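You operate a simulated robot arm through the tools that you are given. There is no shell and no other tool. Be economical: measure what you need, move in short steps, check, and stop when the job is done.

You are at the controls of a simulated robot arm. One attempt, no reset.

TASK
Send the carton that holds tomatoes into the rear run and the empty one into the other.
Fine: stop the belt after the first, swing the long paddle over, lift the side board at R32 into the brackets, run the second, and stop again.

The check looks at the end state, three seconds after you hand in, the way a careful person would. Anything else that was tipped, shoved, dropped, spilled or broken makes it a failure.

THE ROBOT
A 7-joint arm with a fingered hand on a trunk, on a base that drives. Base frame: it is fixed to the floor where the robot stands at the start and does not move with it; the origin is under the middle of the robot, x ahead of it, y to its left, z up. Units: m, rad, N and s.
Its first joint turns from -2.007 to 2.007 rad. Places, roughly: board brackets [2.4, 2.1, 0.6]; carton [2.25, 1.5, 0.5]; left gate [2.3, 1.1, 0.8]; left ramp [2.3, 1.1, 0.8]; left short paddle [1.9, 1.3, 0.6]; long belt [1.9, 0.8, 0.6]; middle gate [2.1, 0.8, 0.8]; middle ramp [2.1, 0.8, 0.8]; middle short paddle [1.7, 1, 0.6]; right gate [1.9, 0.5, 0.8]; right ramp [1.8, 0.5, 0.8]; right short paddle [1.5, 0.7, 0.6]; side board [2.5, 1.75, 0.75]; tomato (6x6x5 cm) [2.3, 1.5, 0.6]. Payload 5 kg.
The TCP is the grasp point between the finger pads, 0.032 m short of the fingertips. In the tool frame z runs along the fingers and y along their closing line. The gripper opens to 0.16 m. The gripper's body begins 0.089 m behind the TCP. The gripper is a hand of 4 fingers: y runs from the thumb to the fingers, the wrist lies at [0, 0, -0.267] in the tool frame.
Orientation is that of the tool frame in the base frame, as a unit quaternion [x, y, z, w]. With the fingers straight down and closing along the base's y, the tool's x points along the base's -x, its y along +y and its z along -z.

THE INTERFACE
- The arm moves only by the tool send_rows. Its argument "plan" is a list of rows, each an object of numbers (a shift or turn left out is 0): "x", "y", "z": the shift along the tool's x, y, z in units of 40 mm (1.0 is 40 mm); "ax", "ay", "az": the turn, a rotation vector about the tool's x, y, z in units of 8 degrees (1.0 is 8 degrees). In form: [{"x": .., "y": .., "z": .., "ax": .., "ay": .., "az": ..}, ...]. A call has 1 to 12 rows; each row shifts and turns the commanded pose from where the row before left it, along the tool's axes as they then stand. A call with a number of a shift or a turn outside -1 to 1 is refused whole. Each row takes 0.2 s and may step no farther than 0.05 m and 0.15 rad from the row before; otherwise, the whole call is refused. A pose out of reach is approached as far as the arm can. The call stops where the force on the tool passes 90 N (or 10 N more than at its start, if that is more) or the arm is blocked; 0.2 s more then pass. In this call time passes only in rows, and 0.2 s behind the last. The reply holds the time, the measured pose of the TCP, the force on the tool along the base axes, the opening and the grip force, in the units named above and with some noise, with the torque about the TCP (base axes, N m) and any sound that the robot's microphone picked up.
- Cameras (640 x 400 px; columns grow to the right, rows downward): "scene" is now at [0.005, 0.1558, 1.6318]; the picture's right is [-0.61, -0.79, 0.00], its down [-0.57, 0.44, -0.69] and it looks along [0.55, -0.42, -0.72] (base axes); focal length 272 px, centre (320, 200). "wrist" rides on the gripper at [0.08, -0.004, -0.114] in the tool frame; the picture's right is [0.05, 1.00, 0.00], its down [-0.82, 0.04, -0.58] and it looks along [-0.58, 0.03, 0.82] (tool axes); focal length 265 px, centre (320, 200). There is no depth. A picture from a camera that has moved, and an enlarged one, comes with that camera's place and axes in the base frame and with its lens.
- capture(camera): a new picture of that camera. The clock stands still meanwhile.
- lift_body(by): slides the trunk up (or, below 0, down) by that many m; the arm and the scene camera ride with it, the base frame stays. It gives what a move gives, with no picture.
- roll_base(legs): drives the robot by 1 to 6 legs, each [ahead, turn to the left] in m and rad, along the robot's own axes; the way and the turn of a leg run together, so that a leg with both is an arc; at most 1.5 m and 3.142 rad a leg. The arm and the cameras ride along, it lands a little off, and it stops where it bumps. It gives what a move gives.
- curl_fingers(finger1, finger2, finger3, thumb_bend): sets how far each is bent, from 0 (flat) to 1 (curled in); at 0.3 the hand is open as for a grip, at 0.7 the pads meet at the TCP. One left out holds its place. A second passes; each finger stops where it meets its share of the squeeze, and holds until it gets a number again. It is the only way to open and close the hand. It gives what a move gives, with no picture; readings hold the bend of each and the force on the fingers (four entries, about 0 where the hand has none), thumb and palm.
- head_to(pan, tilt): turns the head with the scene camera to pan (to the left, within 2.705 rad either way) and tilt (down, from -0.506 to 1.204), counted from straight ahead of the robot. It gives what a move gives.
- zoom(camera, box): a new picture of the part [left, top, right, bottom] of that camera's present view, enlarged. The clock stands still meanwhile.
- finish_job(): hands the job in; it is judged then, once.

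Work in short steps. Places have to be worked out from the pictures, the camera data and where the tool is seen: move nearer, look again, correct. Check each grasp and each placing, and mend what went wrong. You have 120 turns and 78 pictures in all, those below and enlarged ones among them. Open the gripper and draw the arm clear of the work before you hand the job in, unless the task says otherwise; then end with one line.

The tools are called after "Request:" by a JSON object that holds its "method" and its "body". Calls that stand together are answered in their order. send_rows: Moves the arm, as the interface text tells. Its arguments: {"type":"object","properties":{"plan":{"type":"array"}},"required":["plan"]} The other tools are called the same way: lift_body (by) slides the trunk up or down; curl_fingers (finger1, finger2, finger3, thumb_bend) moves the fingers one by one; roll_base (legs) drives the base; head_to (pan, tilt) turns the head that bears the scene camera; capture (camera) takes a picture; zoom (camera, box) takes an enlarged picture of a part of a camera's view; finish_job () hands the job in.

At the start:

```text
t: 0.0
tool_pos: [0.7351, 0.0425, 0.972]
ee_rot: [0.0, 1.0, -0.001, 0.0]
ft_force: [0.3, 0.3, 0.3]
torque: [0.02, 0.02, 0.0]
opening: 0.1599
grip_force: 0.1
shape: jaw
bend: [0.3, 0.3, 0.3, 0.3]
finger forces: [0.0, 0.0, 0.0, 0.0, 0.0, 0.0]
trunk travel left (down, up): [-0.475, 0.515]
robot x, y, heading: [0.004, 0.001, -0.006]
head pan, tilt: [-0.654, 0.803]
```

scene: 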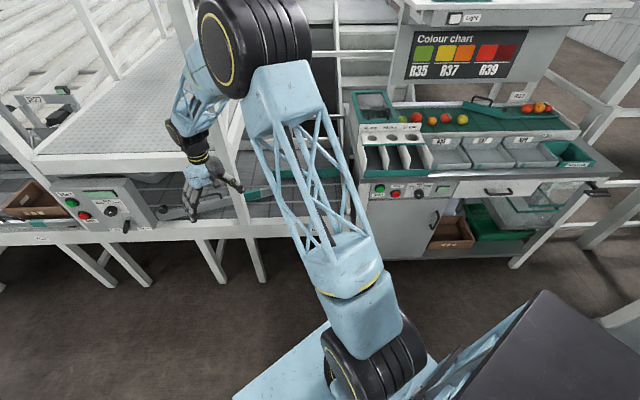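
wrist: 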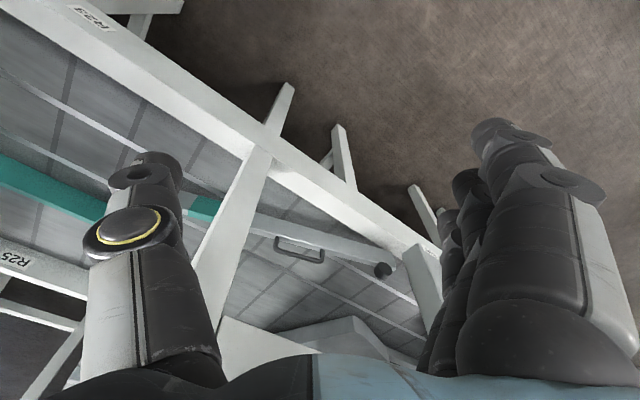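

The view is to the right of the robot; the cartons and the board lie ahead-left. I turn the head there to look.

Request:
{"method": "head_to", "body": {"pan": 0.5, "tilt": 0.45}}

Request:
{"method": "capture", "body": {"camera": "scene"}}

```text
t: 1.4
tool_pos: [0.735, 0.0429, 0.9719]
ee_rot: [0.0, 1.0, -0.001, -0.001]
ft_force: [-0.4, 0.2, 0.0]
torque: [0.03, 0.02, 0.03]
opening: 0.1596
grip_force: 0.1
shape: jaw
bend: [0.3, 0.3, 0.3, 0.3]
finger forces: [0.0, 0.0, 0.0, 0.1, 0.1, 0.1]
trunk travel left (down, up): [-0.475, 0.515]
robot x, y, heading: [-0.0019, 0.0028, -0.001]
head pan, tilt: [0.499, 0.45]
```

```text
75 pictures are left
camera scene: at [0.0219, 0.2488, 1.6624], right [0.48, -0.88, 0.0], down [-0.38, -0.21, -0.9], along [0.79, 0.43, -0.44], focal length 272 px, centre (320, 200)
```

scene: 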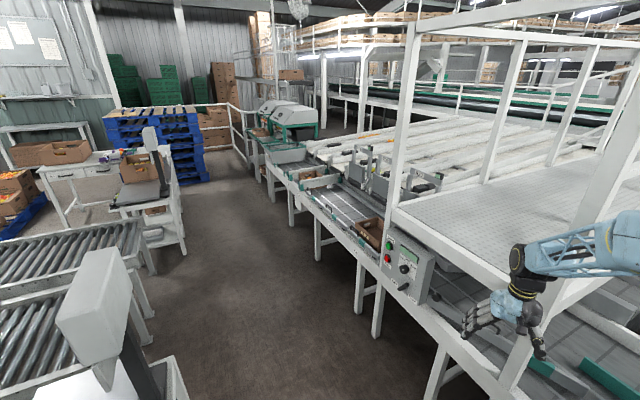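

The long belt runs away to the far left. I zoom on the cartons, paddles and control box.

Request:
{"method": "zoom", "body": {"camera": "scene", "box": [240, 120, 450, 251]}}

Request:
{"method": "zoom", "body": {"camera": "scene", "box": [340, 200, 640, 388]}}

```text
3.05 times, centred on (345, 186) of scene
camera zoom: at [0.0219, 0.2488, 1.6624], right [0.48, -0.88, 0.0], down [-0.38, -0.21, -0.9], along [0.79, 0.43, -0.44], focal length 828 px, centre (244, 244)
```

zoom: 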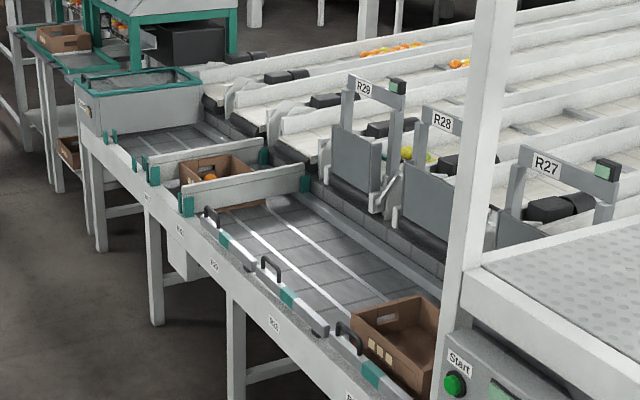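

```text
2.13 times, centred on (490, 294) of scene
camera zoom: at [0.0219, 0.2488, 1.6624], right [0.48, -0.88, 0.0], down [-0.38, -0.21, -0.9], along [0.79, 0.43, -0.44], focal length 578 px, centre (-42, 0)
```

zoom: 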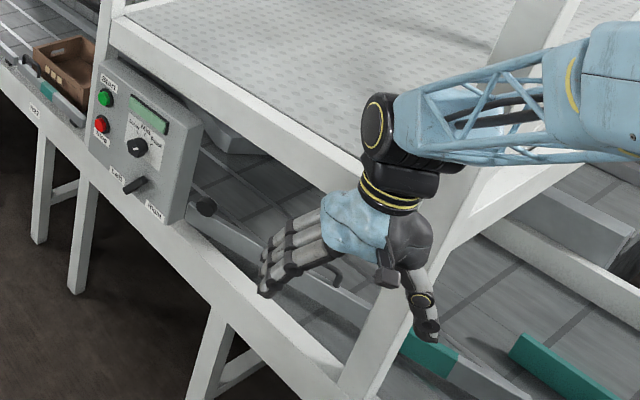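

I look straight ahead at the right part of the belt, where the long paddle and the runs should be.

Request:
{"method": "head_to", "body": {"pan": -0.15, "tilt": 0.6}}

Request:
{"method": "capture", "body": {"camera": "scene"}}

```text
t: 2.4
tool_pos: [0.7349, 0.0431, 0.9721]
ee_rot: [0.0, 1.0, -0.001, -0.001]
ft_force: [-0.4, -0.2, -0.7]
torque: [0.0, 0.0, 0.0]
opening: 0.1597
grip_force: 0.1
shape: jaw
bend: [0.3, 0.3, 0.3, 0.3]
finger forces: [0.1, 0.0, 0.0, 0.0, 0.0, 0.0]
trunk travel left (down, up): [-0.475, 0.515]
robot x, y, heading: [0.0015, -0.0011, -0.001]
head pan, tilt: [-0.15, 0.6]
```

```text
72 pictures are left
camera scene: at [0.0286, 0.1917, 1.6489], right [-0.15, -0.99, 0.0], down [-0.56, 0.08, -0.83], along [0.82, -0.12, -0.56], focal length 272 px, centre (320, 200)
```

scene: 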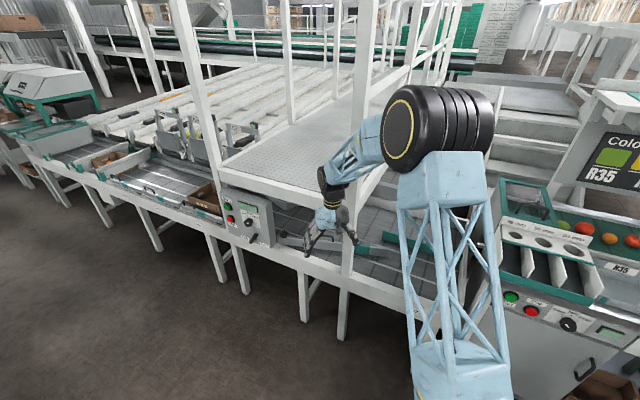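

The belt runs from far left to the right, passing under the platform. I turn the robot parallel to the belt so the arm stops blocking the view, then look at the right part.

Request:
{"method": "roll_base", "body": {"legs": [[0, 1.0]]}}

Request:
{"method": "head_to", "body": {"pan": -1.6, "tilt": 0.65}}

Request:
{"method": "capture", "body": {"camera": "scene"}}

```text
t: 5.5
tool_pos: [0.3617, 0.6416, 0.9721]
ee_rot: [-0.479, 0.878, 0.0, 0.0]
ft_force: [-0.5, -0.2, -0.3]
torque: [-0.03, 0.02, 0.02]
opening: 0.1602
grip_force: 0.0
shape: jaw
bend: [0.3, 0.3, 0.3, 0.3]
finger forces: [0.0, 0.0, 0.0, 0.1, 0.0, 0.1]
trunk travel left (down, up): [-0.475, 0.515]
robot x, y, heading: [-0.0021, 0.0005, 0.995]
head pan, tilt: [-0.15, 0.6]
```

```text
t: 7.0
tool_pos: [0.3628, 0.6415, 0.9727]
ee_rot: [-0.479, 0.878, -0.001, 0.0]
ft_force: [-0.5, 0.3, 0.7]
torque: [-0.02, 0.02, 0.02]
opening: 0.16
grip_force: 0.1
shape: jaw
bend: [0.3, 0.3, 0.3, 0.3]
finger forces: [0.0, 0.0, 0.0, 0.0, 0.0, 0.0]
trunk travel left (down, up): [-0.475, 0.515]
robot x, y, heading: [0.0024, -0.0009, 1.002]
head pan, tilt: [-1.6, 0.649]
```

```text
71 pictures are left
camera scene: at [-0.1307, 0.0123, 1.6446], right [-0.57, -0.82, 0.0], down [-0.5, 0.34, -0.8], along [0.66, -0.45, -0.6], focal length 272 px, centre (320, 200)
```

scene: 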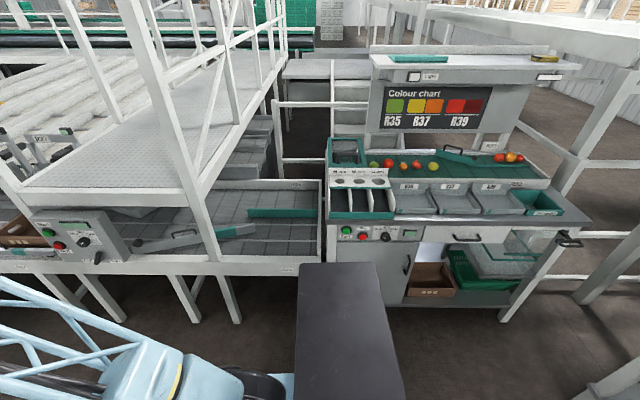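

Now I zoom on the long paddle and the end of the belt.

Request:
{"method": "zoom", "body": {"camera": "scene", "box": [120, 160, 340, 298]}}

Request:
{"method": "zoom", "body": {"camera": "scene", "box": [0, 180, 160, 280]}}

```text
2.90 times, centred on (230, 229) of scene
camera zoom: at [-0.1307, 0.0123, 1.6446], right [-0.57, -0.82, 0.0], down [-0.5, 0.34, -0.8], along [0.66, -0.45, -0.6], focal length 788 px, centre (581, 116)
```

zoom: 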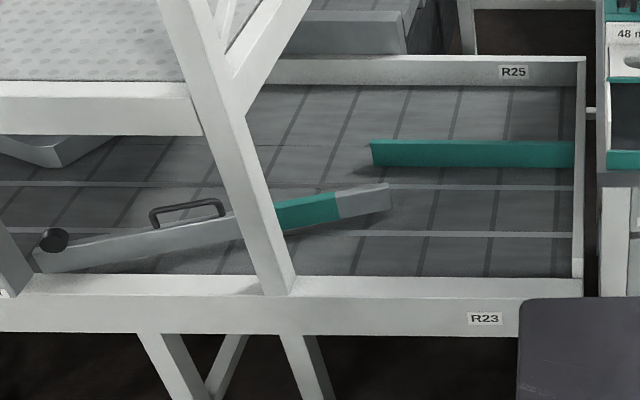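

```text
4.00 times, centred on (80, 230) of scene
camera zoom: at [-0.1307, 0.0123, 1.6446], right [-0.57, -0.82, 0.0], down [-0.5, 0.34, -0.8], along [0.66, -0.45, -0.6], focal length 1087 px, centre (1280, 80)
```

zoom: 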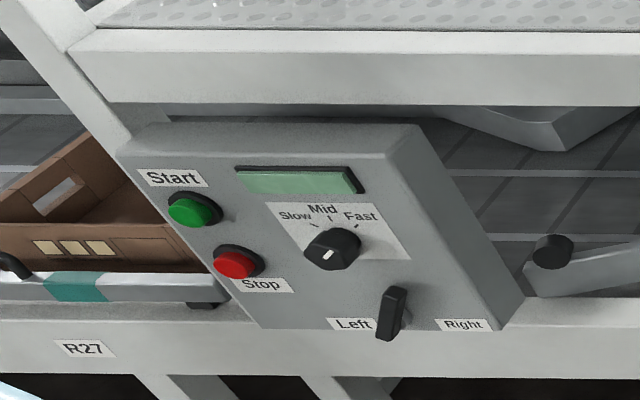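

The belt's right end is split by a green divider: rear run (R25) and front run (R23). The long paddle hinges at the front edge next to the control box. Now I drive along the aisle to inspect the left part with the cartons and boards.

Request:
{"method": "roll_base", "body": {"legs": [[0.9, 0]]}}

Request:
{"method": "head_to", "body": {"pan": -1.0, "tilt": 0.6}}

Request:
{"method": "capture", "body": {"camera": "scene"}}

```text
t: 9.6
tool_pos: [0.498, 0.8973, 0.9727]
ee_rot: [-0.495, 0.869, -0.001, 0.001]
ft_force: [0.8, 0.0, -0.3]
torque: [0.07, 0.1, 0.02]
opening: 0.16
grip_force: 0.1
shape: jaw
bend: [0.3, 0.3, 0.3, 0.3]
finger forces: [0.0, 0.1, 0.0, 0.0, 0.1, 0.0]
trunk travel left (down, up): [-0.475, 0.515]
robot x, y, heading: [0.1662, 0.2411, 1.168]
head pan, tilt: [-1.6, 0.649]
stopped in leg 1: the robot was blocked; the commanded pose is now the measured one
```

```text
t: 10.6
tool_pos: [0.4942, 0.899, 0.9725]
ee_rot: [-0.497, 0.868, -0.001, 0.001]
ft_force: [0.4, -0.2, -0.5]
torque: [0.02, 0.01, 0.02]
opening: 0.1599
grip_force: 0.1
shape: jaw
bend: [0.3, 0.3, 0.3, 0.3]
finger forces: [0.0, 0.0, 0.1, 0.0, 0.0, 0.0]
trunk travel left (down, up): [-0.475, 0.515]
robot x, y, heading: [0.1679, 0.2393, 1.172]
head pan, tilt: [-1.0, 0.6]
```

```text
68 pictures are left
camera scene: at [0.0412, 0.2803, 1.6489], right [0.17, -0.99, 0.0], down [-0.56, -0.1, -0.83], along [0.81, 0.14, -0.56], focal length 272 px, centre (320, 200)
```

scene: 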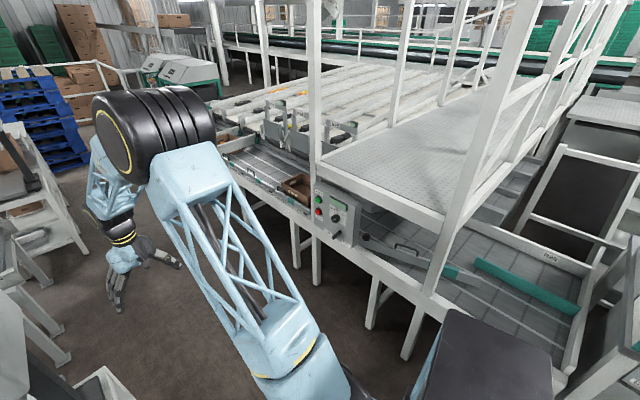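

The robot bumped after 0.29 m and veered left; I look to its left and front to see the obstacle.

Request:
{"method": "head_to", "body": {"pan": 0.7, "tilt": 0.9}}

Request:
{"method": "capture", "body": {"camera": "scene"}}

Request:
{"method": "head_to", "body": {"pan": -0.7, "tilt": 1.15}}

Request:
{"method": "capture", "body": {"camera": "scene"}}

```text
t: 12.3
tool_pos: [0.4937, 0.8993, 0.9738]
ee_rot: [-0.496, 0.868, -0.001, 0.002]
ft_force: [0.2, -0.9, 0.5]
torque: [-0.03, 0.0, 0.0]
opening: 0.16
grip_force: 0.1
shape: jaw
bend: [0.3, 0.3, 0.3, 0.3]
finger forces: [0.0, 0.0, 0.1, 0.0, 0.0, 0.1]
trunk travel left (down, up): [-0.475, 0.515]
robot x, y, heading: [0.1623, 0.243, 1.173]
head pan, tilt: [0.7, 0.901]
```

```text
67 pictures are left
camera scene: at [-0.0682, 0.3375, 1.6241], right [0.96, 0.3, 0.0], down [0.23, -0.75, -0.62], along [-0.18, 0.59, -0.78], focal length 272 px, centre (320, 200)
```

scene: 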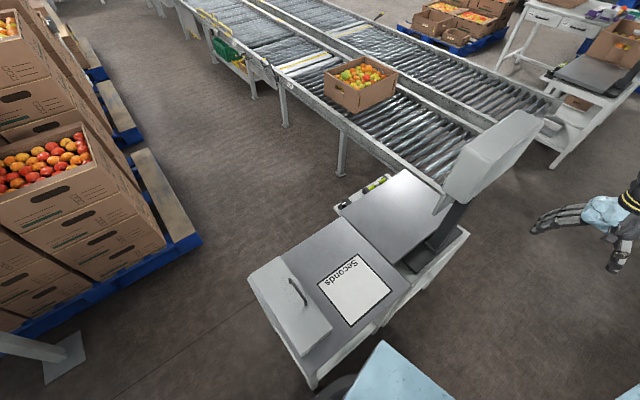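

```text
t: 13.8
tool_pos: [0.4937, 0.9001, 0.9735]
ee_rot: [-0.496, 0.869, -0.001, 0.001]
ft_force: [0.1, 0.0, 0.6]
torque: [0.01, -0.02, 0.0]
opening: 0.1601
grip_force: 0.0
shape: jaw
bend: [0.3, 0.3, 0.3, 0.3]
finger forces: [0.0, 0.0, 0.0, 0.0, 0.1, 0.0]
trunk travel left (down, up): [-0.475, 0.515]
robot x, y, heading: [0.1653, 0.2378, 1.171]
head pan, tilt: [-0.7, 1.15]
```

```text
66 pictures are left
camera scene: at [0.0071, 0.2925, 1.6072], right [0.45, -0.89, 0.0], down [-0.81, -0.42, -0.41], along [0.36, 0.19, -0.91], focal length 272 px, centre (320, 200)
```

scene: 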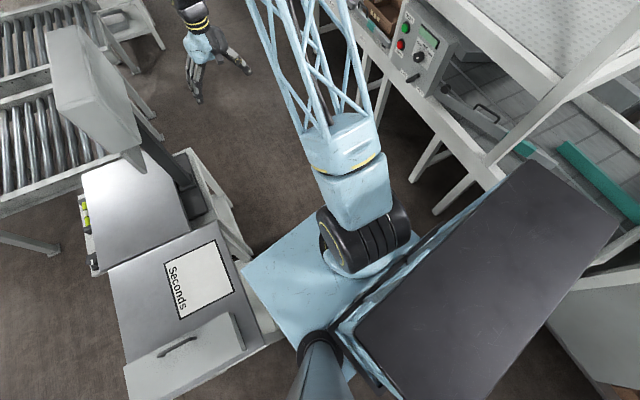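

The base's left corner met the scale bench. The free aisle is about 1.05 m wide, with the bench on the left. I back off, angle right, and drive down the middle of the aisle.

Request:
{"method": "roll_base", "body": {"legs": [[-0.2, 0], [0, -0.67], [0.45, 0], [0, 0.48]]}}

Request:
{"method": "head_to", "body": {"pan": -0.8, "tilt": 0.9}}

Request:
{"method": "capture", "body": {"camera": "scene"}}

```text
t: 21.1
tool_pos: [0.9283, 0.856, 0.974]
ee_rot: [-0.412, 0.911, -0.002, 0.002]
ft_force: [-0.5, 0.4, 0.1]
torque: [-0.05, 0.03, 0.02]
opening: 0.16
grip_force: 0.0
shape: jaw
bend: [0.3, 0.3, 0.3, 0.3]
finger forces: [0.0, 0.0, 0.1, 0.0, 0.1, 0.0]
trunk travel left (down, up): [-0.475, 0.515]
robot x, y, heading: [0.4796, 0.2727, 0.98]
head pan, tilt: [-0.7, 1.15]
```

```text
t: 21.8
tool_pos: [0.9285, 0.8569, 0.9728]
ee_rot: [-0.411, 0.912, -0.001, 0.001]
ft_force: [0.8, -1.3, -0.4]
torque: [0.0, -0.01, 0.02]
opening: 0.16
grip_force: 0.0
shape: jaw
bend: [0.3, 0.3, 0.3, 0.3]
finger forces: [0.1, 0.1, 0.1, 0.0, 0.0, 0.0]
trunk travel left (down, up): [-0.475, 0.515]
robot x, y, heading: [0.4796, 0.2695, 0.983]
head pan, tilt: [-0.799, 0.901]
```

```text
65 pictures are left
camera scene: at [0.3516, 0.3505, 1.6241], right [0.18, -0.98, 0.0], down [-0.77, -0.14, -0.62], along [0.61, 0.11, -0.78], focal length 272 px, centre (320, 200)
```

scene: 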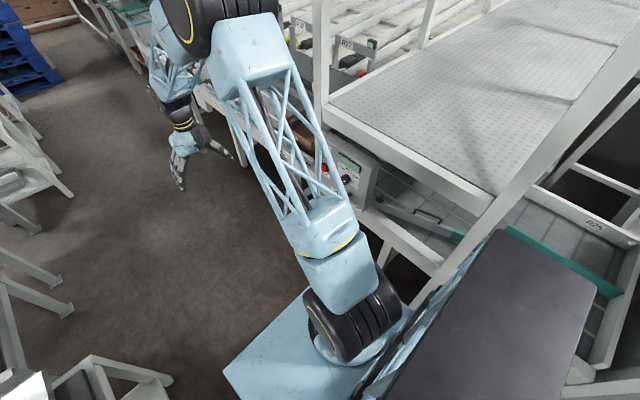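

Clear of the bench; the aisle ahead is free. I drive further along it to the boards.

Request:
{"method": "roll_base", "body": {"legs": [[0.9, 0]]}}

Request:
{"method": "head_to", "body": {"pan": -1.2, "tilt": 0.75}}

Request:
{"method": "capture", "body": {"camera": "scene"}}

```text
t: 26.5
tool_pos: [1.4182, 1.6037, 0.9722]
ee_rot: [-0.414, 0.91, -0.002, 0.002]
ft_force: [0.3, -0.6, -0.7]
torque: [0.02, 0.0, 0.04]
opening: 0.1604
grip_force: 0.2
shape: jaw
bend: [0.3, 0.3, 0.3, 0.3]
finger forces: [0.0, 0.0, 0.1, 0.0, 0.0, 0.0]
trunk travel left (down, up): [-0.475, 0.515]
robot x, y, heading: [0.9738, 1.0145, 0.987]
head pan, tilt: [-0.799, 0.901]
```

```text
t: 27.4
tool_pos: [1.4214, 1.6033, 0.9735]
ee_rot: [-0.413, 0.911, -0.001, 0.001]
ft_force: [-0.2, -0.6, 0.2]
torque: [0.0, -0.01, 0.02]
opening: 0.16
grip_force: 0.1
shape: jaw
bend: [0.3, 0.3, 0.3, 0.3]
finger forces: [0.0, 0.0, 0.0, 0.0, 0.0, 0.0]
trunk travel left (down, up): [-0.475, 0.515]
robot x, y, heading: [0.975, 1.015, 0.979]
head pan, tilt: [-1.201, 0.75]
```

```text
64 pictures are left
camera scene: at [0.8531, 1.0628, 1.636], right [-0.21, -0.98, 0.0], down [-0.67, 0.14, -0.73], along [0.71, -0.16, -0.68], focal length 272 px, centre (320, 200)
```

scene: 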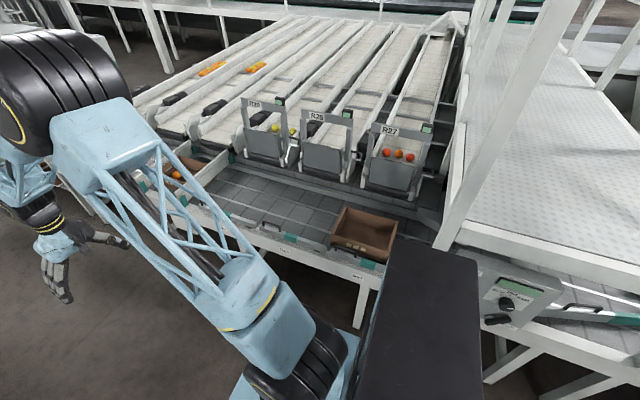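

Request:
{"method": "zoom", "body": {"camera": "scene", "box": [130, 80, 450, 280]}}

Request:
{"method": "roll_base", "body": {"legs": [[0.5, 0]]}}

Request:
{"method": "head_to", "body": {"pan": -1.1, "tilt": 0.75}}

Request:
{"method": "capture", "body": {"camera": "scene"}}

```text
2.00 times, centred on (290, 180) of scene
camera zoom: at [0.8531, 1.0628, 1.636], right [-0.21, -0.98, 0.0], down [-0.67, 0.14, -0.73], along [0.71, -0.16, -0.68], focal length 544 px, centre (380, 240)
```

zoom: 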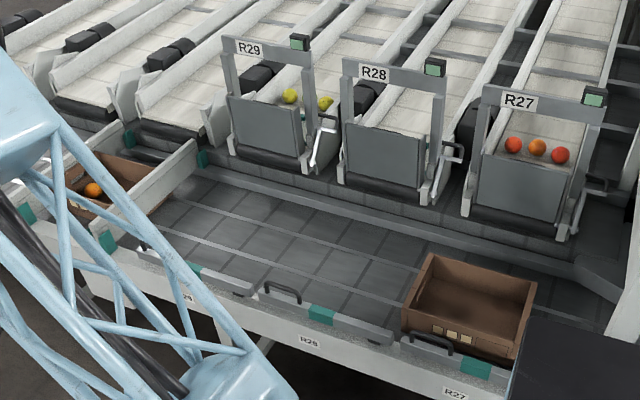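

```text
t: 30.4
tool_pos: [1.6893, 2.0266, 0.9712]
ee_rot: [-0.418, 0.908, -0.001, 0.002]
ft_force: [0.9, -0.1, -0.5]
torque: [-0.04, -0.06, 0.01]
opening: 0.16
grip_force: 0.0
shape: jaw
bend: [0.3, 0.3, 0.3, 0.3]
finger forces: [0.0, 0.0, 0.0, 0.1, 0.0, 0.0]
trunk travel left (down, up): [-0.475, 0.515]
robot x, y, heading: [1.2493, 1.4378, 0.998]
head pan, tilt: [-1.201, 0.75]
```

```text
t: 31.0
tool_pos: [1.6893, 2.0264, 0.9729]
ee_rot: [-0.418, 0.909, -0.001, 0.002]
ft_force: [0.4, -0.5, -0.3]
torque: [0.0, -0.02, 0.03]
opening: 0.1602
grip_force: 0.0
shape: jaw
bend: [0.3, 0.3, 0.3, 0.3]
finger forces: [0.0, 0.0, 0.0, 0.0, 0.0, 0.0]
trunk travel left (down, up): [-0.475, 0.515]
robot x, y, heading: [1.2496, 1.4355, 0.995]
head pan, tilt: [-1.1, 0.75]
```

```text
62 pictures are left
camera scene: at [1.1285, 1.4891, 1.636], right [-0.1, -0.99, 0.0], down [-0.68, 0.07, -0.73], along [0.73, -0.08, -0.68], focal length 272 px, centre (320, 200)
```

scene: 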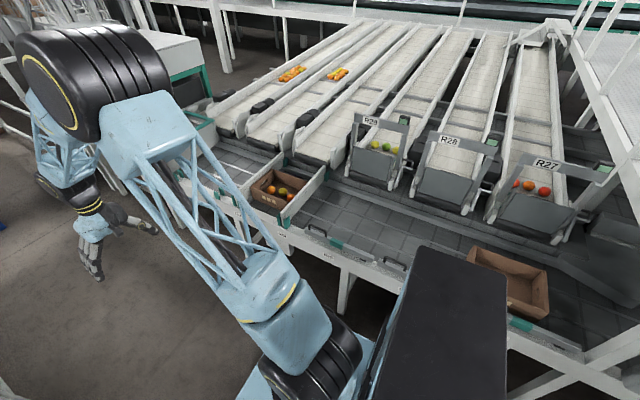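

Request:
{"method": "zoom", "body": {"camera": "scene", "box": [180, 120, 372, 240]}}

Request:
{"method": "roll_base", "body": {"legs": [[0.45, 0]]}}

Request:
{"method": "head_to", "body": {"pan": -1.5, "tilt": 0.75}}

Request:
{"method": "capture", "body": {"camera": "scene"}}

```text
3.33 times, centred on (276, 180) of scene
camera zoom: at [1.1285, 1.4891, 1.636], right [-0.1, -0.99, 0.0], down [-0.68, 0.07, -0.73], along [0.73, -0.08, -0.68], focal length 906 px, centre (467, 267)
```

zoom: 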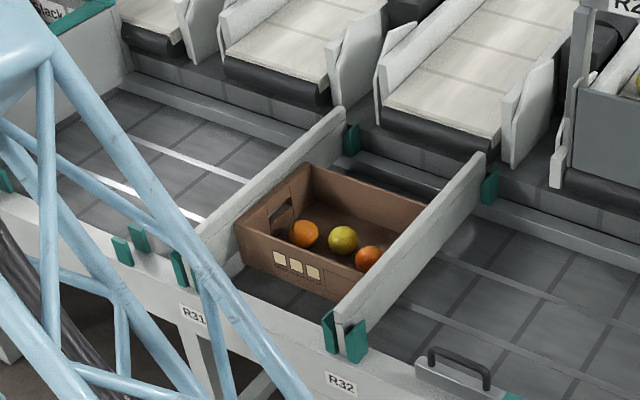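

```text
t: 33.7
tool_pos: [1.9325, 2.3864, 0.9727]
ee_rot: [-0.413, 0.911, -0.001, 0.002]
ft_force: [0.0, 0.4, -0.5]
torque: [0.02, -0.02, 0.04]
opening: 0.1599
grip_force: 0.0
shape: jaw
bend: [0.3, 0.3, 0.3, 0.3]
finger forces: [0.0, 0.0, 0.0, 0.0, 0.1, 0.0]
trunk travel left (down, up): [-0.475, 0.515]
robot x, y, heading: [1.4872, 1.7969, 0.989]
head pan, tilt: [-1.1, 0.75]
```

```text
t: 34.5
tool_pos: [1.9317, 2.3871, 0.9731]
ee_rot: [-0.413, 0.911, -0.001, 0.001]
ft_force: [0.5, 0.3, 0.0]
torque: [0.01, 0.01, -0.01]
opening: 0.1599
grip_force: 0.1
shape: jaw
bend: [0.3, 0.3, 0.3, 0.3]
finger forces: [0.1, 0.0, 0.0, 0.0, 0.0, 0.1]
trunk travel left (down, up): [-0.475, 0.515]
robot x, y, heading: [1.4869, 1.8038, 0.983]
head pan, tilt: [-1.499, 0.75]
```

```text
60 pictures are left
camera scene: at [1.3569, 1.8228, 1.636], right [-0.49, -0.87, 0.0], down [-0.59, 0.33, -0.73], along [0.64, -0.36, -0.68], focal length 272 px, centre (320, 200)
```

scene: 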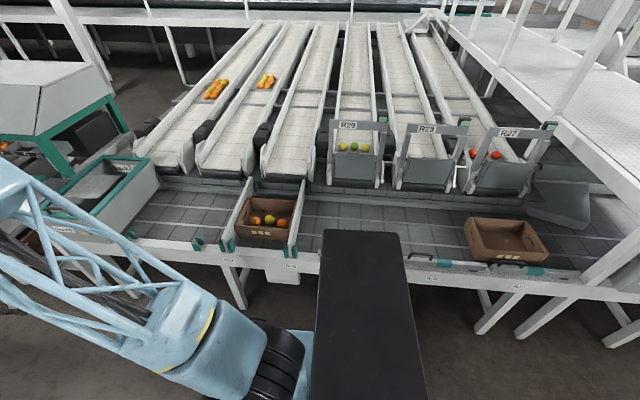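

The board at R32 stands across the belt just downstream of the tomato carton; the free brackets are the green pairs further left, beyond R31. The empty carton will arrive first. I drive back to the panel and paddle to look closely.

Request:
{"method": "roll_base", "body": {"legs": [[-1.35, 0]]}}

Request:
{"method": "head_to", "body": {"pan": -1.75, "tilt": 0.75}}

Request:
{"method": "capture", "body": {"camera": "scene"}}

```text
t: 41.2
tool_pos: [1.1958, 1.2712, 0.9736]
ee_rot: [-0.42, 0.908, -0.001, 0.001]
ft_force: [0.1, 0.3, 0.4]
torque: [-0.01, 0.03, 0.01]
opening: 0.16
grip_force: 0.0
shape: jaw
bend: [0.3, 0.3, 0.3, 0.3]
finger forces: [0.0, 0.0, 0.0, 0.0, 0.0, 0.0]
trunk travel left (down, up): [-0.475, 0.515]
robot x, y, heading: [0.7546, 0.6787, 0.996]
head pan, tilt: [-1.499, 0.75]
```

```text
t: 42.0
tool_pos: [1.1956, 1.2718, 0.9728]
ee_rot: [-0.419, 0.908, -0.002, 0.001]
ft_force: [0.2, -0.5, -0.7]
torque: [0.02, -0.01, -0.01]
opening: 0.1601
grip_force: 0.0
shape: jaw
bend: [0.3, 0.3, 0.3, 0.3]
finger forces: [0.0, 0.1, 0.1, 0.0, 0.0, 0.0]
trunk travel left (down, up): [-0.475, 0.515]
robot x, y, heading: [0.7555, 0.6766, 0.995]
head pan, tilt: [-1.751, 0.75]
```

```text
59 pictures are left
camera scene: at [0.6145, 0.684, 1.636], right [-0.68, -0.73, 0.0], down [-0.5, 0.47, -0.73], along [0.53, -0.5, -0.68], focal length 272 px, centre (320, 200)
```

scene: 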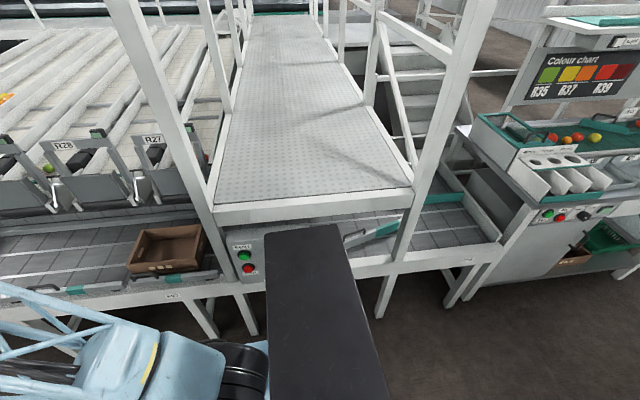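

The trunk blocks the view; I move back a bit further and look at the paddle and panel.

Request:
{"method": "roll_base", "body": {"legs": [[-0.35, 0]]}}

Request:
{"method": "head_to", "body": {"pan": -1.3, "tilt": 0.8}}

Request:
{"method": "capture", "body": {"camera": "scene"}}

```text
t: 44.3
tool_pos: [1.0078, 0.9792, 0.9739]
ee_rot: [-0.42, 0.908, 0.0, 0.001]
ft_force: [1.0, -0.4, 0.1]
torque: [0.0, -0.03, 0.01]
opening: 0.1599
grip_force: 0.1
shape: jaw
bend: [0.3, 0.3, 0.3, 0.3]
finger forces: [0.0, 0.0, 0.0, 0.1, 0.0, 0.1]
trunk travel left (down, up): [-0.475, 0.515]
robot x, y, heading: [0.5711, 0.3881, 0.999]
head pan, tilt: [-1.751, 0.75]
```

```text
t: 45.2
tool_pos: [1.0074, 0.9801, 0.9728]
ee_rot: [-0.419, 0.908, -0.002, 0.002]
ft_force: [0.5, -0.4, -0.6]
torque: [0.01, 0.0, 0.0]
opening: 0.16
grip_force: 0.2
shape: jaw
bend: [0.3, 0.3, 0.3, 0.3]
finger forces: [0.1, 0.0, 0.1, 0.0, 0.0, 0.0]
trunk travel left (down, up): [-0.475, 0.515]
robot x, y, heading: [0.5679, 0.3874, 1.001]
head pan, tilt: [-1.3, 0.799]
```

```text
58 pictures are left
camera scene: at [0.4434, 0.4248, 1.632], right [-0.3, -0.95, 0.0], down [-0.68, 0.21, -0.7], along [0.67, -0.21, -0.72], focal length 272 px, centre (320, 200)
```

scene: 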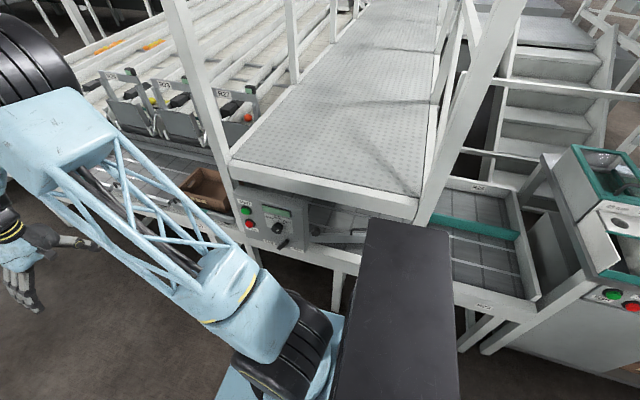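

Request:
{"method": "zoom", "body": {"camera": "scene", "box": [220, 150, 540, 350]}}

Request:
{"method": "zoom", "body": {"camera": "scene", "box": [220, 190, 380, 290]}}

```text
2.00 times, centred on (380, 250) of scene
camera zoom: at [0.4434, 0.4248, 1.632], right [-0.3, -0.95, 0.0], down [-0.68, 0.21, -0.7], along [0.67, -0.21, -0.72], focal length 544 px, centre (200, 100)
```

zoom: 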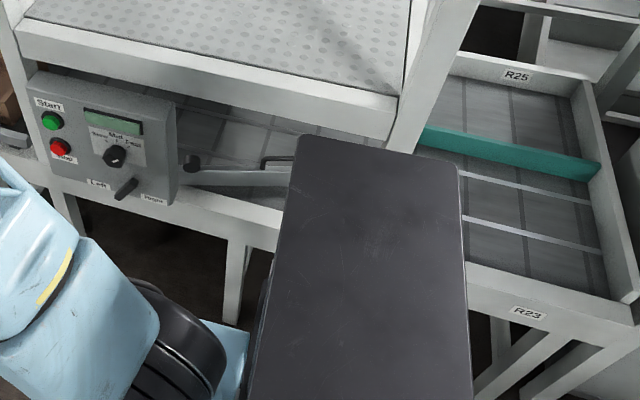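

```text
4.00 times, centred on (300, 240) of scene
camera zoom: at [0.4434, 0.4248, 1.632], right [-0.3, -0.95, 0.0], down [-0.68, 0.21, -0.7], along [0.67, -0.21, -0.72], focal length 1087 px, centre (400, 40)
```

zoom: 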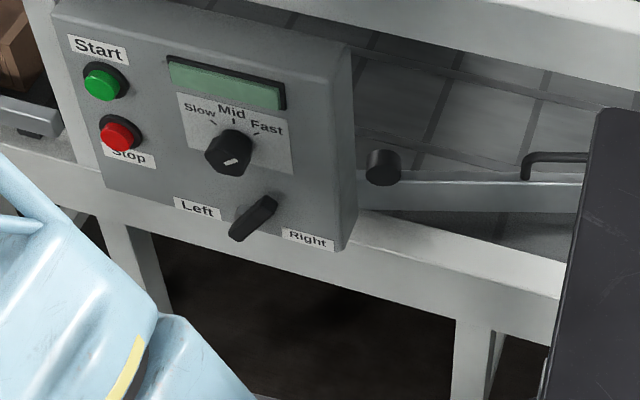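

The paddle's hub stands at the front rail right beside the panel. I swing the arm in toward the panel side, retracting it, so that the wrist camera can read the dial and lever.

Request:
{"method": "send_rows", "body": {"plan": [{"x": 0.6, "y": -1, "az": 0.5}, {"x": 0.6, "y": -1, "az": 0.5}, {"x": 0.6, "y": -1, "az": 0.5}, {"x": 0.6, "y": -1, "az": 0.5}, {"x": 0.6, "y": -1, "az": 0.5}, {"x": 0.6, "y": -1, "az": 0.5}, {"x": 0.6, "y": -1, "az": 0.5}, {"x": 0.6, "y": -1, "az": 0.5}, {"x": 0.6, "y": -1, "az": 0.5}, {"x": 0.6, "y": -1, "az": 0.5}, {"x": 0.6, "y": -1, "az": 0.5}, {"x": 0.6, "y": -1, "az": 0.5}]}}

Request:
{"method": "capture", "body": {"camera": "wrist"}}

```text
t: 47.8
tool_pos: [0.9732, 0.4385, 0.9726]
ee_rot: [-0.014, 1.0, -0.001, 0.003]
ft_force: [0.9, -0.3, -0.3]
torque: [-0.02, 0.0, -0.03]
opening: 0.1599
grip_force: 0.1
shape: jaw
bend: [0.3, 0.3, 0.3, 0.3]
finger forces: [0.0, 0.1, 0.1, 0.1, 0.0, 0.0]
trunk travel left (down, up): [-0.475, 0.515]
robot x, y, heading: [0.569, 0.3887, 0.999]
head pan, tilt: [-1.3, 0.799]
```

```text
55 pictures are left
camera wrist: at [0.894, 0.4323, 1.086], right [-0.08, 1.0, 0.0], down [0.81, 0.07, 0.58], along [0.58, 0.04, -0.81], focal length 265 px, centre (320, 200)
```

wrist: 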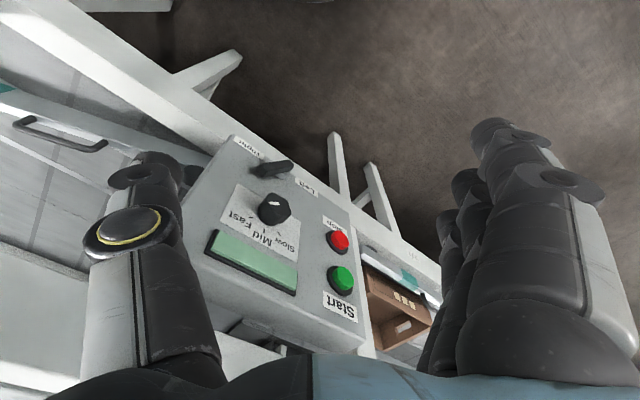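

Request:
{"method": "zoom", "body": {"camera": "wrist", "box": [210, 130, 370, 230]}}

```text
4.00 times, centred on (290, 180) of wrist
camera zoom: at [0.894, 0.4323, 1.086], right [-0.08, 1.0, 0.0], down [0.81, 0.07, 0.58], along [0.58, 0.04, -0.81], focal length 1062 px, centre (440, 280)
```

zoom: 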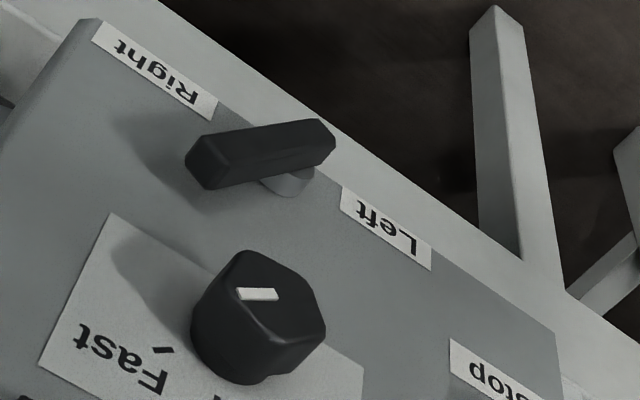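

The dial points to Fast and the lever appears to lean to the right. Next I look at the paddle tip and the divider from above: I slide the hand along the rail to the right, facing the belt.

Request:
{"method": "send_rows", "body": {"plan": [{"x": 0.2, "y": -0.72, "az": 0.42}, {"x": 0.2, "y": -0.72, "az": 0.42}, {"x": 0.2, "y": -0.72, "az": 0.42}, {"x": 0.2, "y": -0.72, "az": 0.42}, {"x": 0.2, "y": -0.72, "az": 0.42}, {"x": 0.2, "y": -0.72, "az": 0.42}, {"x": 0.2, "y": -0.72, "az": 0.42}, {"x": 0.2, "y": -0.72, "az": 0.42}, {"x": 0.2, "y": -0.72, "az": 0.42}, {"x": 0.2, "y": -0.72, "az": 0.42}]}}

Request:
{"method": "capture", "body": {"camera": "wrist"}}

```text
t: 50.0
tool_pos: [0.8337, 0.1792, 0.9717]
ee_rot: [0.276, 0.961, 0.001, 0.002]
ft_force: [0.5, -0.1, 0.4]
torque: [0.02, 0.0, -0.03]
opening: 0.1599
grip_force: 0.0
shape: jaw
bend: [0.3, 0.3, 0.3, 0.3]
finger forces: [0.1, 0.0, 0.0, 0.0, 0.1, 0.1]
trunk travel left (down, up): [-0.475, 0.515]
robot x, y, heading: [0.5664, 0.3872, 0.997]
head pan, tilt: [-1.3, 0.799]
```

```text
53 pictures are left
camera wrist: at [0.7625, 0.2186, 1.0851], right [0.49, 0.87, 0.0], down [0.71, -0.4, 0.58], along [0.51, -0.28, -0.81], focal length 265 px, centre (320, 200)
```

wrist: 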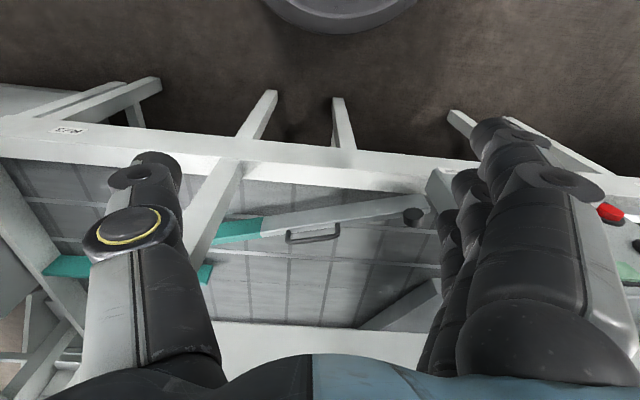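

The paddle is hinged at its left end and stands about 12° in, its tip (p≈1.0) midway in the front lane (rail ≈0.84, divider ≈1.12). As it stands, the carton would be steered into the divider's end, so for the empty carton I first lay the paddle back against the front. I move the base to work on the open tip from above.

Request:
{"method": "roll_base", "body": {"legs": [[-0.33, 0]]}}

Request:
{"method": "capture", "body": {"camera": "wrist"}}

Request:
{"method": "capture", "body": {"camera": "scene"}}

```text
t: 52.1
tool_pos: [0.6534, -0.1, 0.9717]
ee_rot: [0.276, 0.961, 0.001, 0.002]
ft_force: [-0.9, -0.5, 0.4]
torque: [0.0, -0.02, 0.01]
opening: 0.1602
grip_force: 0.1
shape: jaw
bend: [0.3, 0.3, 0.3, 0.3]
finger forces: [0.0, 0.0, 0.1, 0.0, 0.0, 0.1]
trunk travel left (down, up): [-0.475, 0.515]
robot x, y, heading: [0.394, 0.1071, 1.003]
head pan, tilt: [-1.3, 0.799]
```

```text
52 pictures are left
camera wrist: at [0.5831, -0.0604, 1.0852], right [0.49, 0.87, 0.0], down [0.71, -0.4, 0.58], along [0.51, -0.28, -0.81], focal length 265 px, centre (320, 200)
```

wrist: 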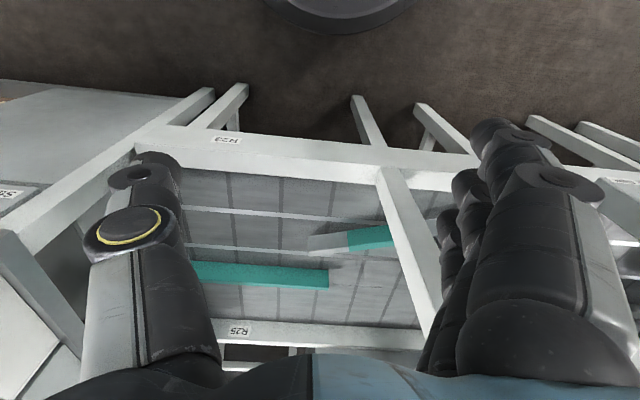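

```text
51 pictures are left
camera scene: at [0.2642, 0.1459, 1.632], right [-0.3, -0.95, 0.0], down [-0.68, 0.21, -0.7], along [0.67, -0.21, -0.72], focal length 272 px, centre (320, 200)
```

scene: 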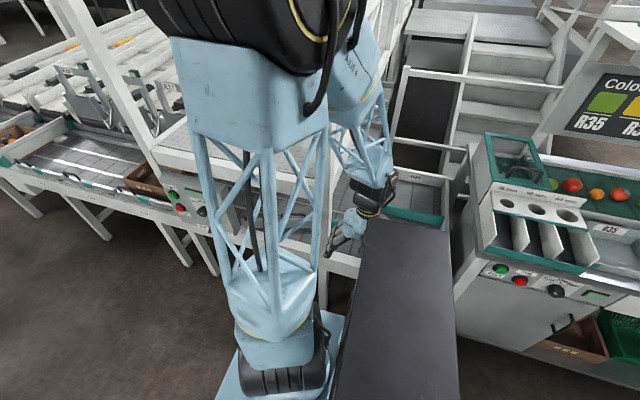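

Tip end is near p≈1.03, s≈0.29, the divider begins at p≈1.11, s≈0.345. I curl the thumb away and bring the hand over the belt so the fingers hang behind the paddle, left of the divider's end.

Request:
{"method": "curl_fingers", "body": {"thumb_bend": 1.0}}

Request:
{"method": "send_rows", "body": {"plan": [{"x": -1}, {"x": -1}, {"x": -1}, {"x": -1}, {"x": -1}, {"x": -1}, {"x": -1}, {"x": -1}, {"x": -1}, {"x": -1}, {"x": -1}, {"x": -1}]}}

Request:
{"method": "capture", "body": {"camera": "wrist"}}

Request:
{"method": "capture", "body": {"camera": "scene"}}

```text
t: 53.1
tool_pos: [0.6542, -0.0996, 0.9713]
ee_rot: [0.277, 0.961, 0.0, 0.002]
ft_force: [0.0, 0.6, 0.0]
torque: [0.0, 0.01, 0.02]
opening: 0.0676
grip_force: 0.1
shape: fingers
bend: [0.3, 0.3, 0.3, 1.0]
finger forces: [0.0, 0.0, 0.0, 0.1, 0.1, 0.1]
trunk travel left (down, up): [-0.475, 0.515]
robot x, y, heading: [0.3874, 0.1081, 1.003]
head pan, tilt: [-1.3, 0.799]
```

```text
t: 55.8
tool_pos: [1.0608, -0.3559, 0.9715]
ee_rot: [0.277, 0.961, 0.001, 0.002]
ft_force: [0.2, 0.0, -0.3]
torque: [0.0, 0.04, -0.02]
opening: 0.0674
grip_force: 0.0
shape: fingers
bend: [0.3, 0.3, 0.3, 1.0]
finger forces: [0.1, 0.0, 0.0, 0.0, 0.1, 0.1]
trunk travel left (down, up): [-0.475, 0.515]
robot x, y, heading: [0.3904, 0.1077, 1.003]
head pan, tilt: [-1.3, 0.799]
```

```text
50 pictures are left
camera wrist: at [0.9903, -0.3164, 1.0853], right [0.49, 0.87, 0.0], down [0.71, -0.4, 0.58], along [0.51, -0.28, -0.81], focal length 265 px, centre (320, 200)
```

wrist: 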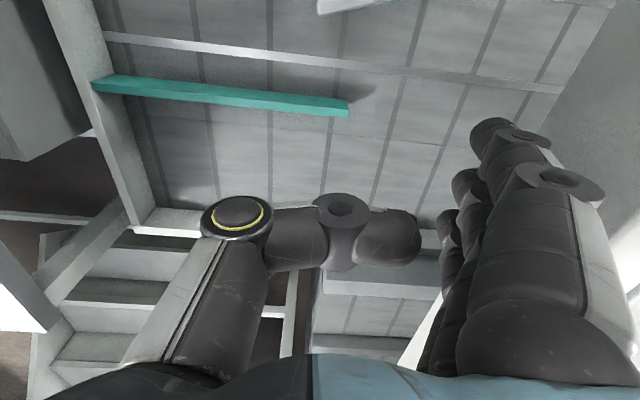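

```text
49 pictures are left
camera scene: at [0.2652, 0.1456, 1.6321], right [-0.3, -0.95, 0.0], down [-0.69, 0.21, -0.7], along [0.66, -0.21, -0.72], focal length 272 px, centre (320, 200)
```

scene: 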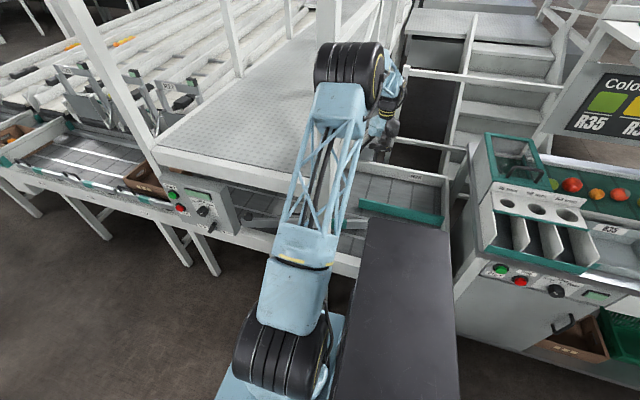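

The fingers hang just left of the divider end and behind the paddle. I shift left 2 cm and lower toward the belt.

Request:
{"method": "send_rows", "body": {"plan": [{"y": 0.5}, {"z": 1}, {"z": 1}, {"z": 1}, {"z": 1}, {"z": 1}, {"z": 1}, {"z": 0.8}]}}

Request:
{"method": "capture", "body": {"camera": "wrist"}}

Request:
{"method": "capture", "body": {"camera": "scene"}}

```text
t: 57.5
tool_pos: [1.0722, -0.3387, 0.7002]
ee_rot: [0.277, 0.961, 0.0, 0.002]
ft_force: [0.2, 0.9, -0.8]
torque: [0.03, 0.01, -0.01]
opening: 0.0676
grip_force: 0.0
shape: fingers
bend: [0.3, 0.3, 0.3, 1.0]
finger forces: [0.0, 0.0, 0.0, 0.1, 0.0, 0.0]
trunk travel left (down, up): [-0.475, 0.515]
robot x, y, heading: [0.3908, 0.1046, 0.998]
head pan, tilt: [-1.3, 0.799]
```

```text
48 pictures are left
camera wrist: at [1.0017, -0.2993, 0.8137], right [0.49, 0.87, 0.0], down [0.71, -0.4, 0.58], along [0.51, -0.28, -0.81], focal length 265 px, centre (320, 200)
```

wrist: 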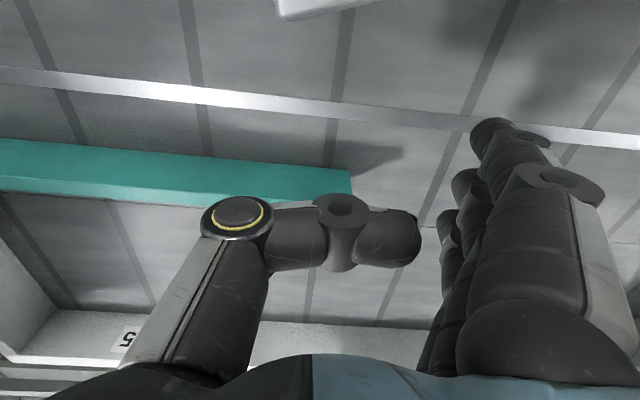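

```text
47 pictures are left
camera scene: at [0.2649, 0.1456, 1.6321], right [-0.3, -0.95, 0.0], down [-0.69, 0.21, -0.7], along [0.67, -0.21, -0.72], focal length 272 px, centre (320, 200)
```

scene: 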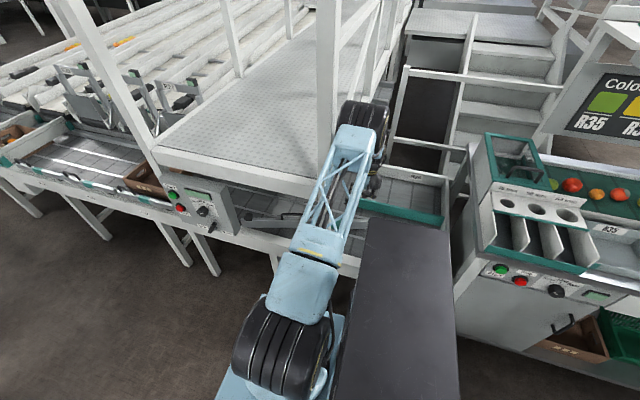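

Triangulating: divider top z≈0.586, paddle top similar; finger nearest the paddle at p≈1.045, paddle's rear face ≈0.98–1.0. I lower to tips at ≈0.555.

Request:
{"method": "send_rows", "body": {"plan": [{"z": 1}, {"z": 1}, {"z": 0.8}]}}

Request:
{"method": "capture", "body": {"camera": "wrist"}}

```text
t: 58.4
tool_pos: [1.0702, -0.3418, 0.5972]
ee_rot: [0.277, 0.961, -0.001, 0.004]
ft_force: [-23.3, -3.5, 53.4]
torque: [4.63, -1.82, 1.88]
opening: 0.0702
grip_force: 27.5
shape: fingers
bend: [0.29, 0.29, 0.29, 1.0]
finger forces: [25.0, 17.1, 12.1, 0.1, 0.0, 0.1]
trunk travel left (down, up): [-0.475, 0.515]
robot x, y, heading: [0.3859, 0.1097, 0.999]
head pan, tilt: [-1.3, 0.799]
```

```text
46 pictures are left
camera wrist: at [0.9994, -0.3026, 0.7094], right [0.49, 0.87, 0.0], down [0.71, -0.4, 0.59], along [0.51, -0.29, -0.81], focal length 265 px, centre (320, 200)
```

wrist: 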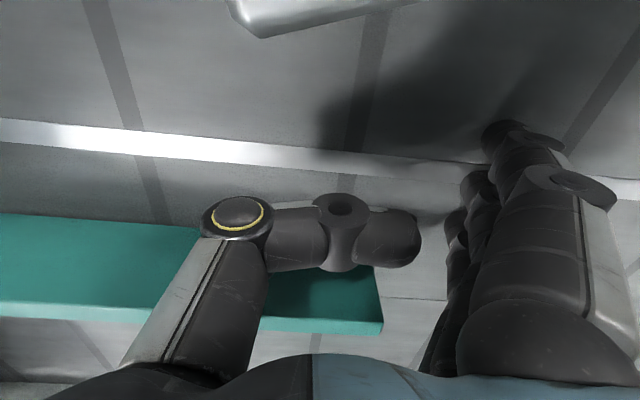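

The tips touched the belt (z≈0.56). I raise 15 mm and draw the paddle toward the front rail.

Request:
{"method": "send_rows", "body": {"plan": [{"z": -0.4}, {"x": 0.5}, {"x": 0.5}, {"x": 0.5}, {"x": 0.5}, {"x": 0.5}]}}

Request:
{"method": "capture", "body": {"camera": "wrist"}}

```text
t: 59.8
tool_pos: [0.9876, -0.2849, 0.6037]
ee_rot: [0.277, 0.961, 0.0, 0.002]
ft_force: [0.8, -0.1, 1.4]
torque: [0.01, 0.06, -0.1]
opening: 0.0677
grip_force: 0.4
shape: fingers
bend: [0.3, 0.3, 0.3, 1.0]
finger forces: [1.2, 0.0, 0.1, 0.0, 0.1, 0.0]
trunk travel left (down, up): [-0.475, 0.515]
robot x, y, heading: [0.3892, 0.1115, 0.997]
head pan, tilt: [-1.3, 0.799]
```

```text
45 pictures are left
camera wrist: at [0.9176, -0.2454, 0.7171], right [0.49, 0.87, 0.0], down [0.71, -0.4, 0.58], along [0.51, -0.28, -0.81], focal length 265 px, centre (320, 200)
```

wrist: 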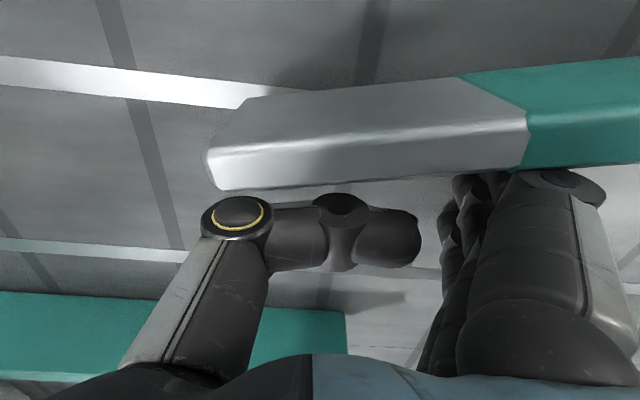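

In contact with the paddle now. I pull on, in small steps.

Request:
{"method": "send_rows", "body": {"plan": [{"x": 0.4}, {"x": 0.4}, {"x": 0.4}, {"x": 0.4}]}}

Request:
{"method": "capture", "body": {"camera": "wrist"}}

```text
t: 60.8
tool_pos: [0.9328, -0.2524, 0.6044]
ee_rot: [0.276, 0.961, 0.0, 0.001]
ft_force: [-0.4, 0.4, -0.4]
torque: [0.0, 0.0, -0.03]
opening: 0.0677
grip_force: 0.2
shape: fingers
bend: [0.3, 0.3, 0.3, 1.0]
finger forces: [0.3, 0.0, 0.0, 0.0, 0.0, 0.0]
trunk travel left (down, up): [-0.475, 0.515]
robot x, y, heading: [0.3891, 0.1091, 0.998]
head pan, tilt: [-1.3, 0.799]
```

```text
44 pictures are left
camera wrist: at [0.8623, -0.2127, 0.7177], right [0.49, 0.87, 0.0], down [0.71, -0.4, 0.58], along [0.51, -0.28, -0.81], focal length 265 px, centre (320, 200)
```

wrist: 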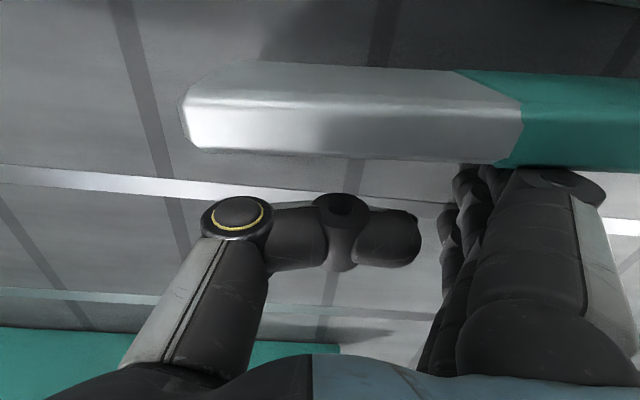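

The paddle follows freely; about 3° short of parallel with the belt seams. Two more small pulls.

Request:
{"method": "send_rows", "body": {"plan": [{"x": 0.4}, {"x": 0.35}]}}

Request:
{"method": "capture", "body": {"camera": "wrist"}}

```text
t: 61.4
tool_pos: [0.9076, -0.2367, 0.6052]
ee_rot: [0.276, 0.961, 0.001, 0.003]
ft_force: [7.3, -4.2, 0.9]
torque: [0.12, 0.05, -0.65]
opening: 0.0677
grip_force: 3.9
shape: fingers
bend: [0.3, 0.3, 0.3, 1.0]
finger forces: [8.0, 0.1, 0.1, 0.0, 0.0, 0.1]
trunk travel left (down, up): [-0.475, 0.515]
robot x, y, heading: [0.3895, 0.112, 0.993]
head pan, tilt: [-1.3, 0.799]
```

```text
43 pictures are left
camera wrist: at [0.8384, -0.1972, 0.7184], right [0.49, 0.87, 0.0], down [0.71, -0.4, 0.58], along [0.51, -0.28, -0.81], focal length 265 px, centre (320, 200)
```

wrist: 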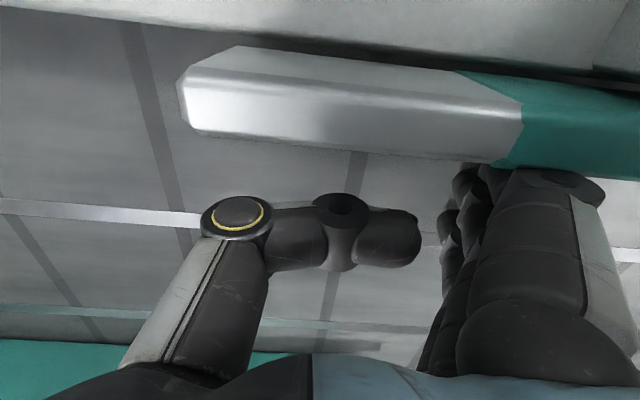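

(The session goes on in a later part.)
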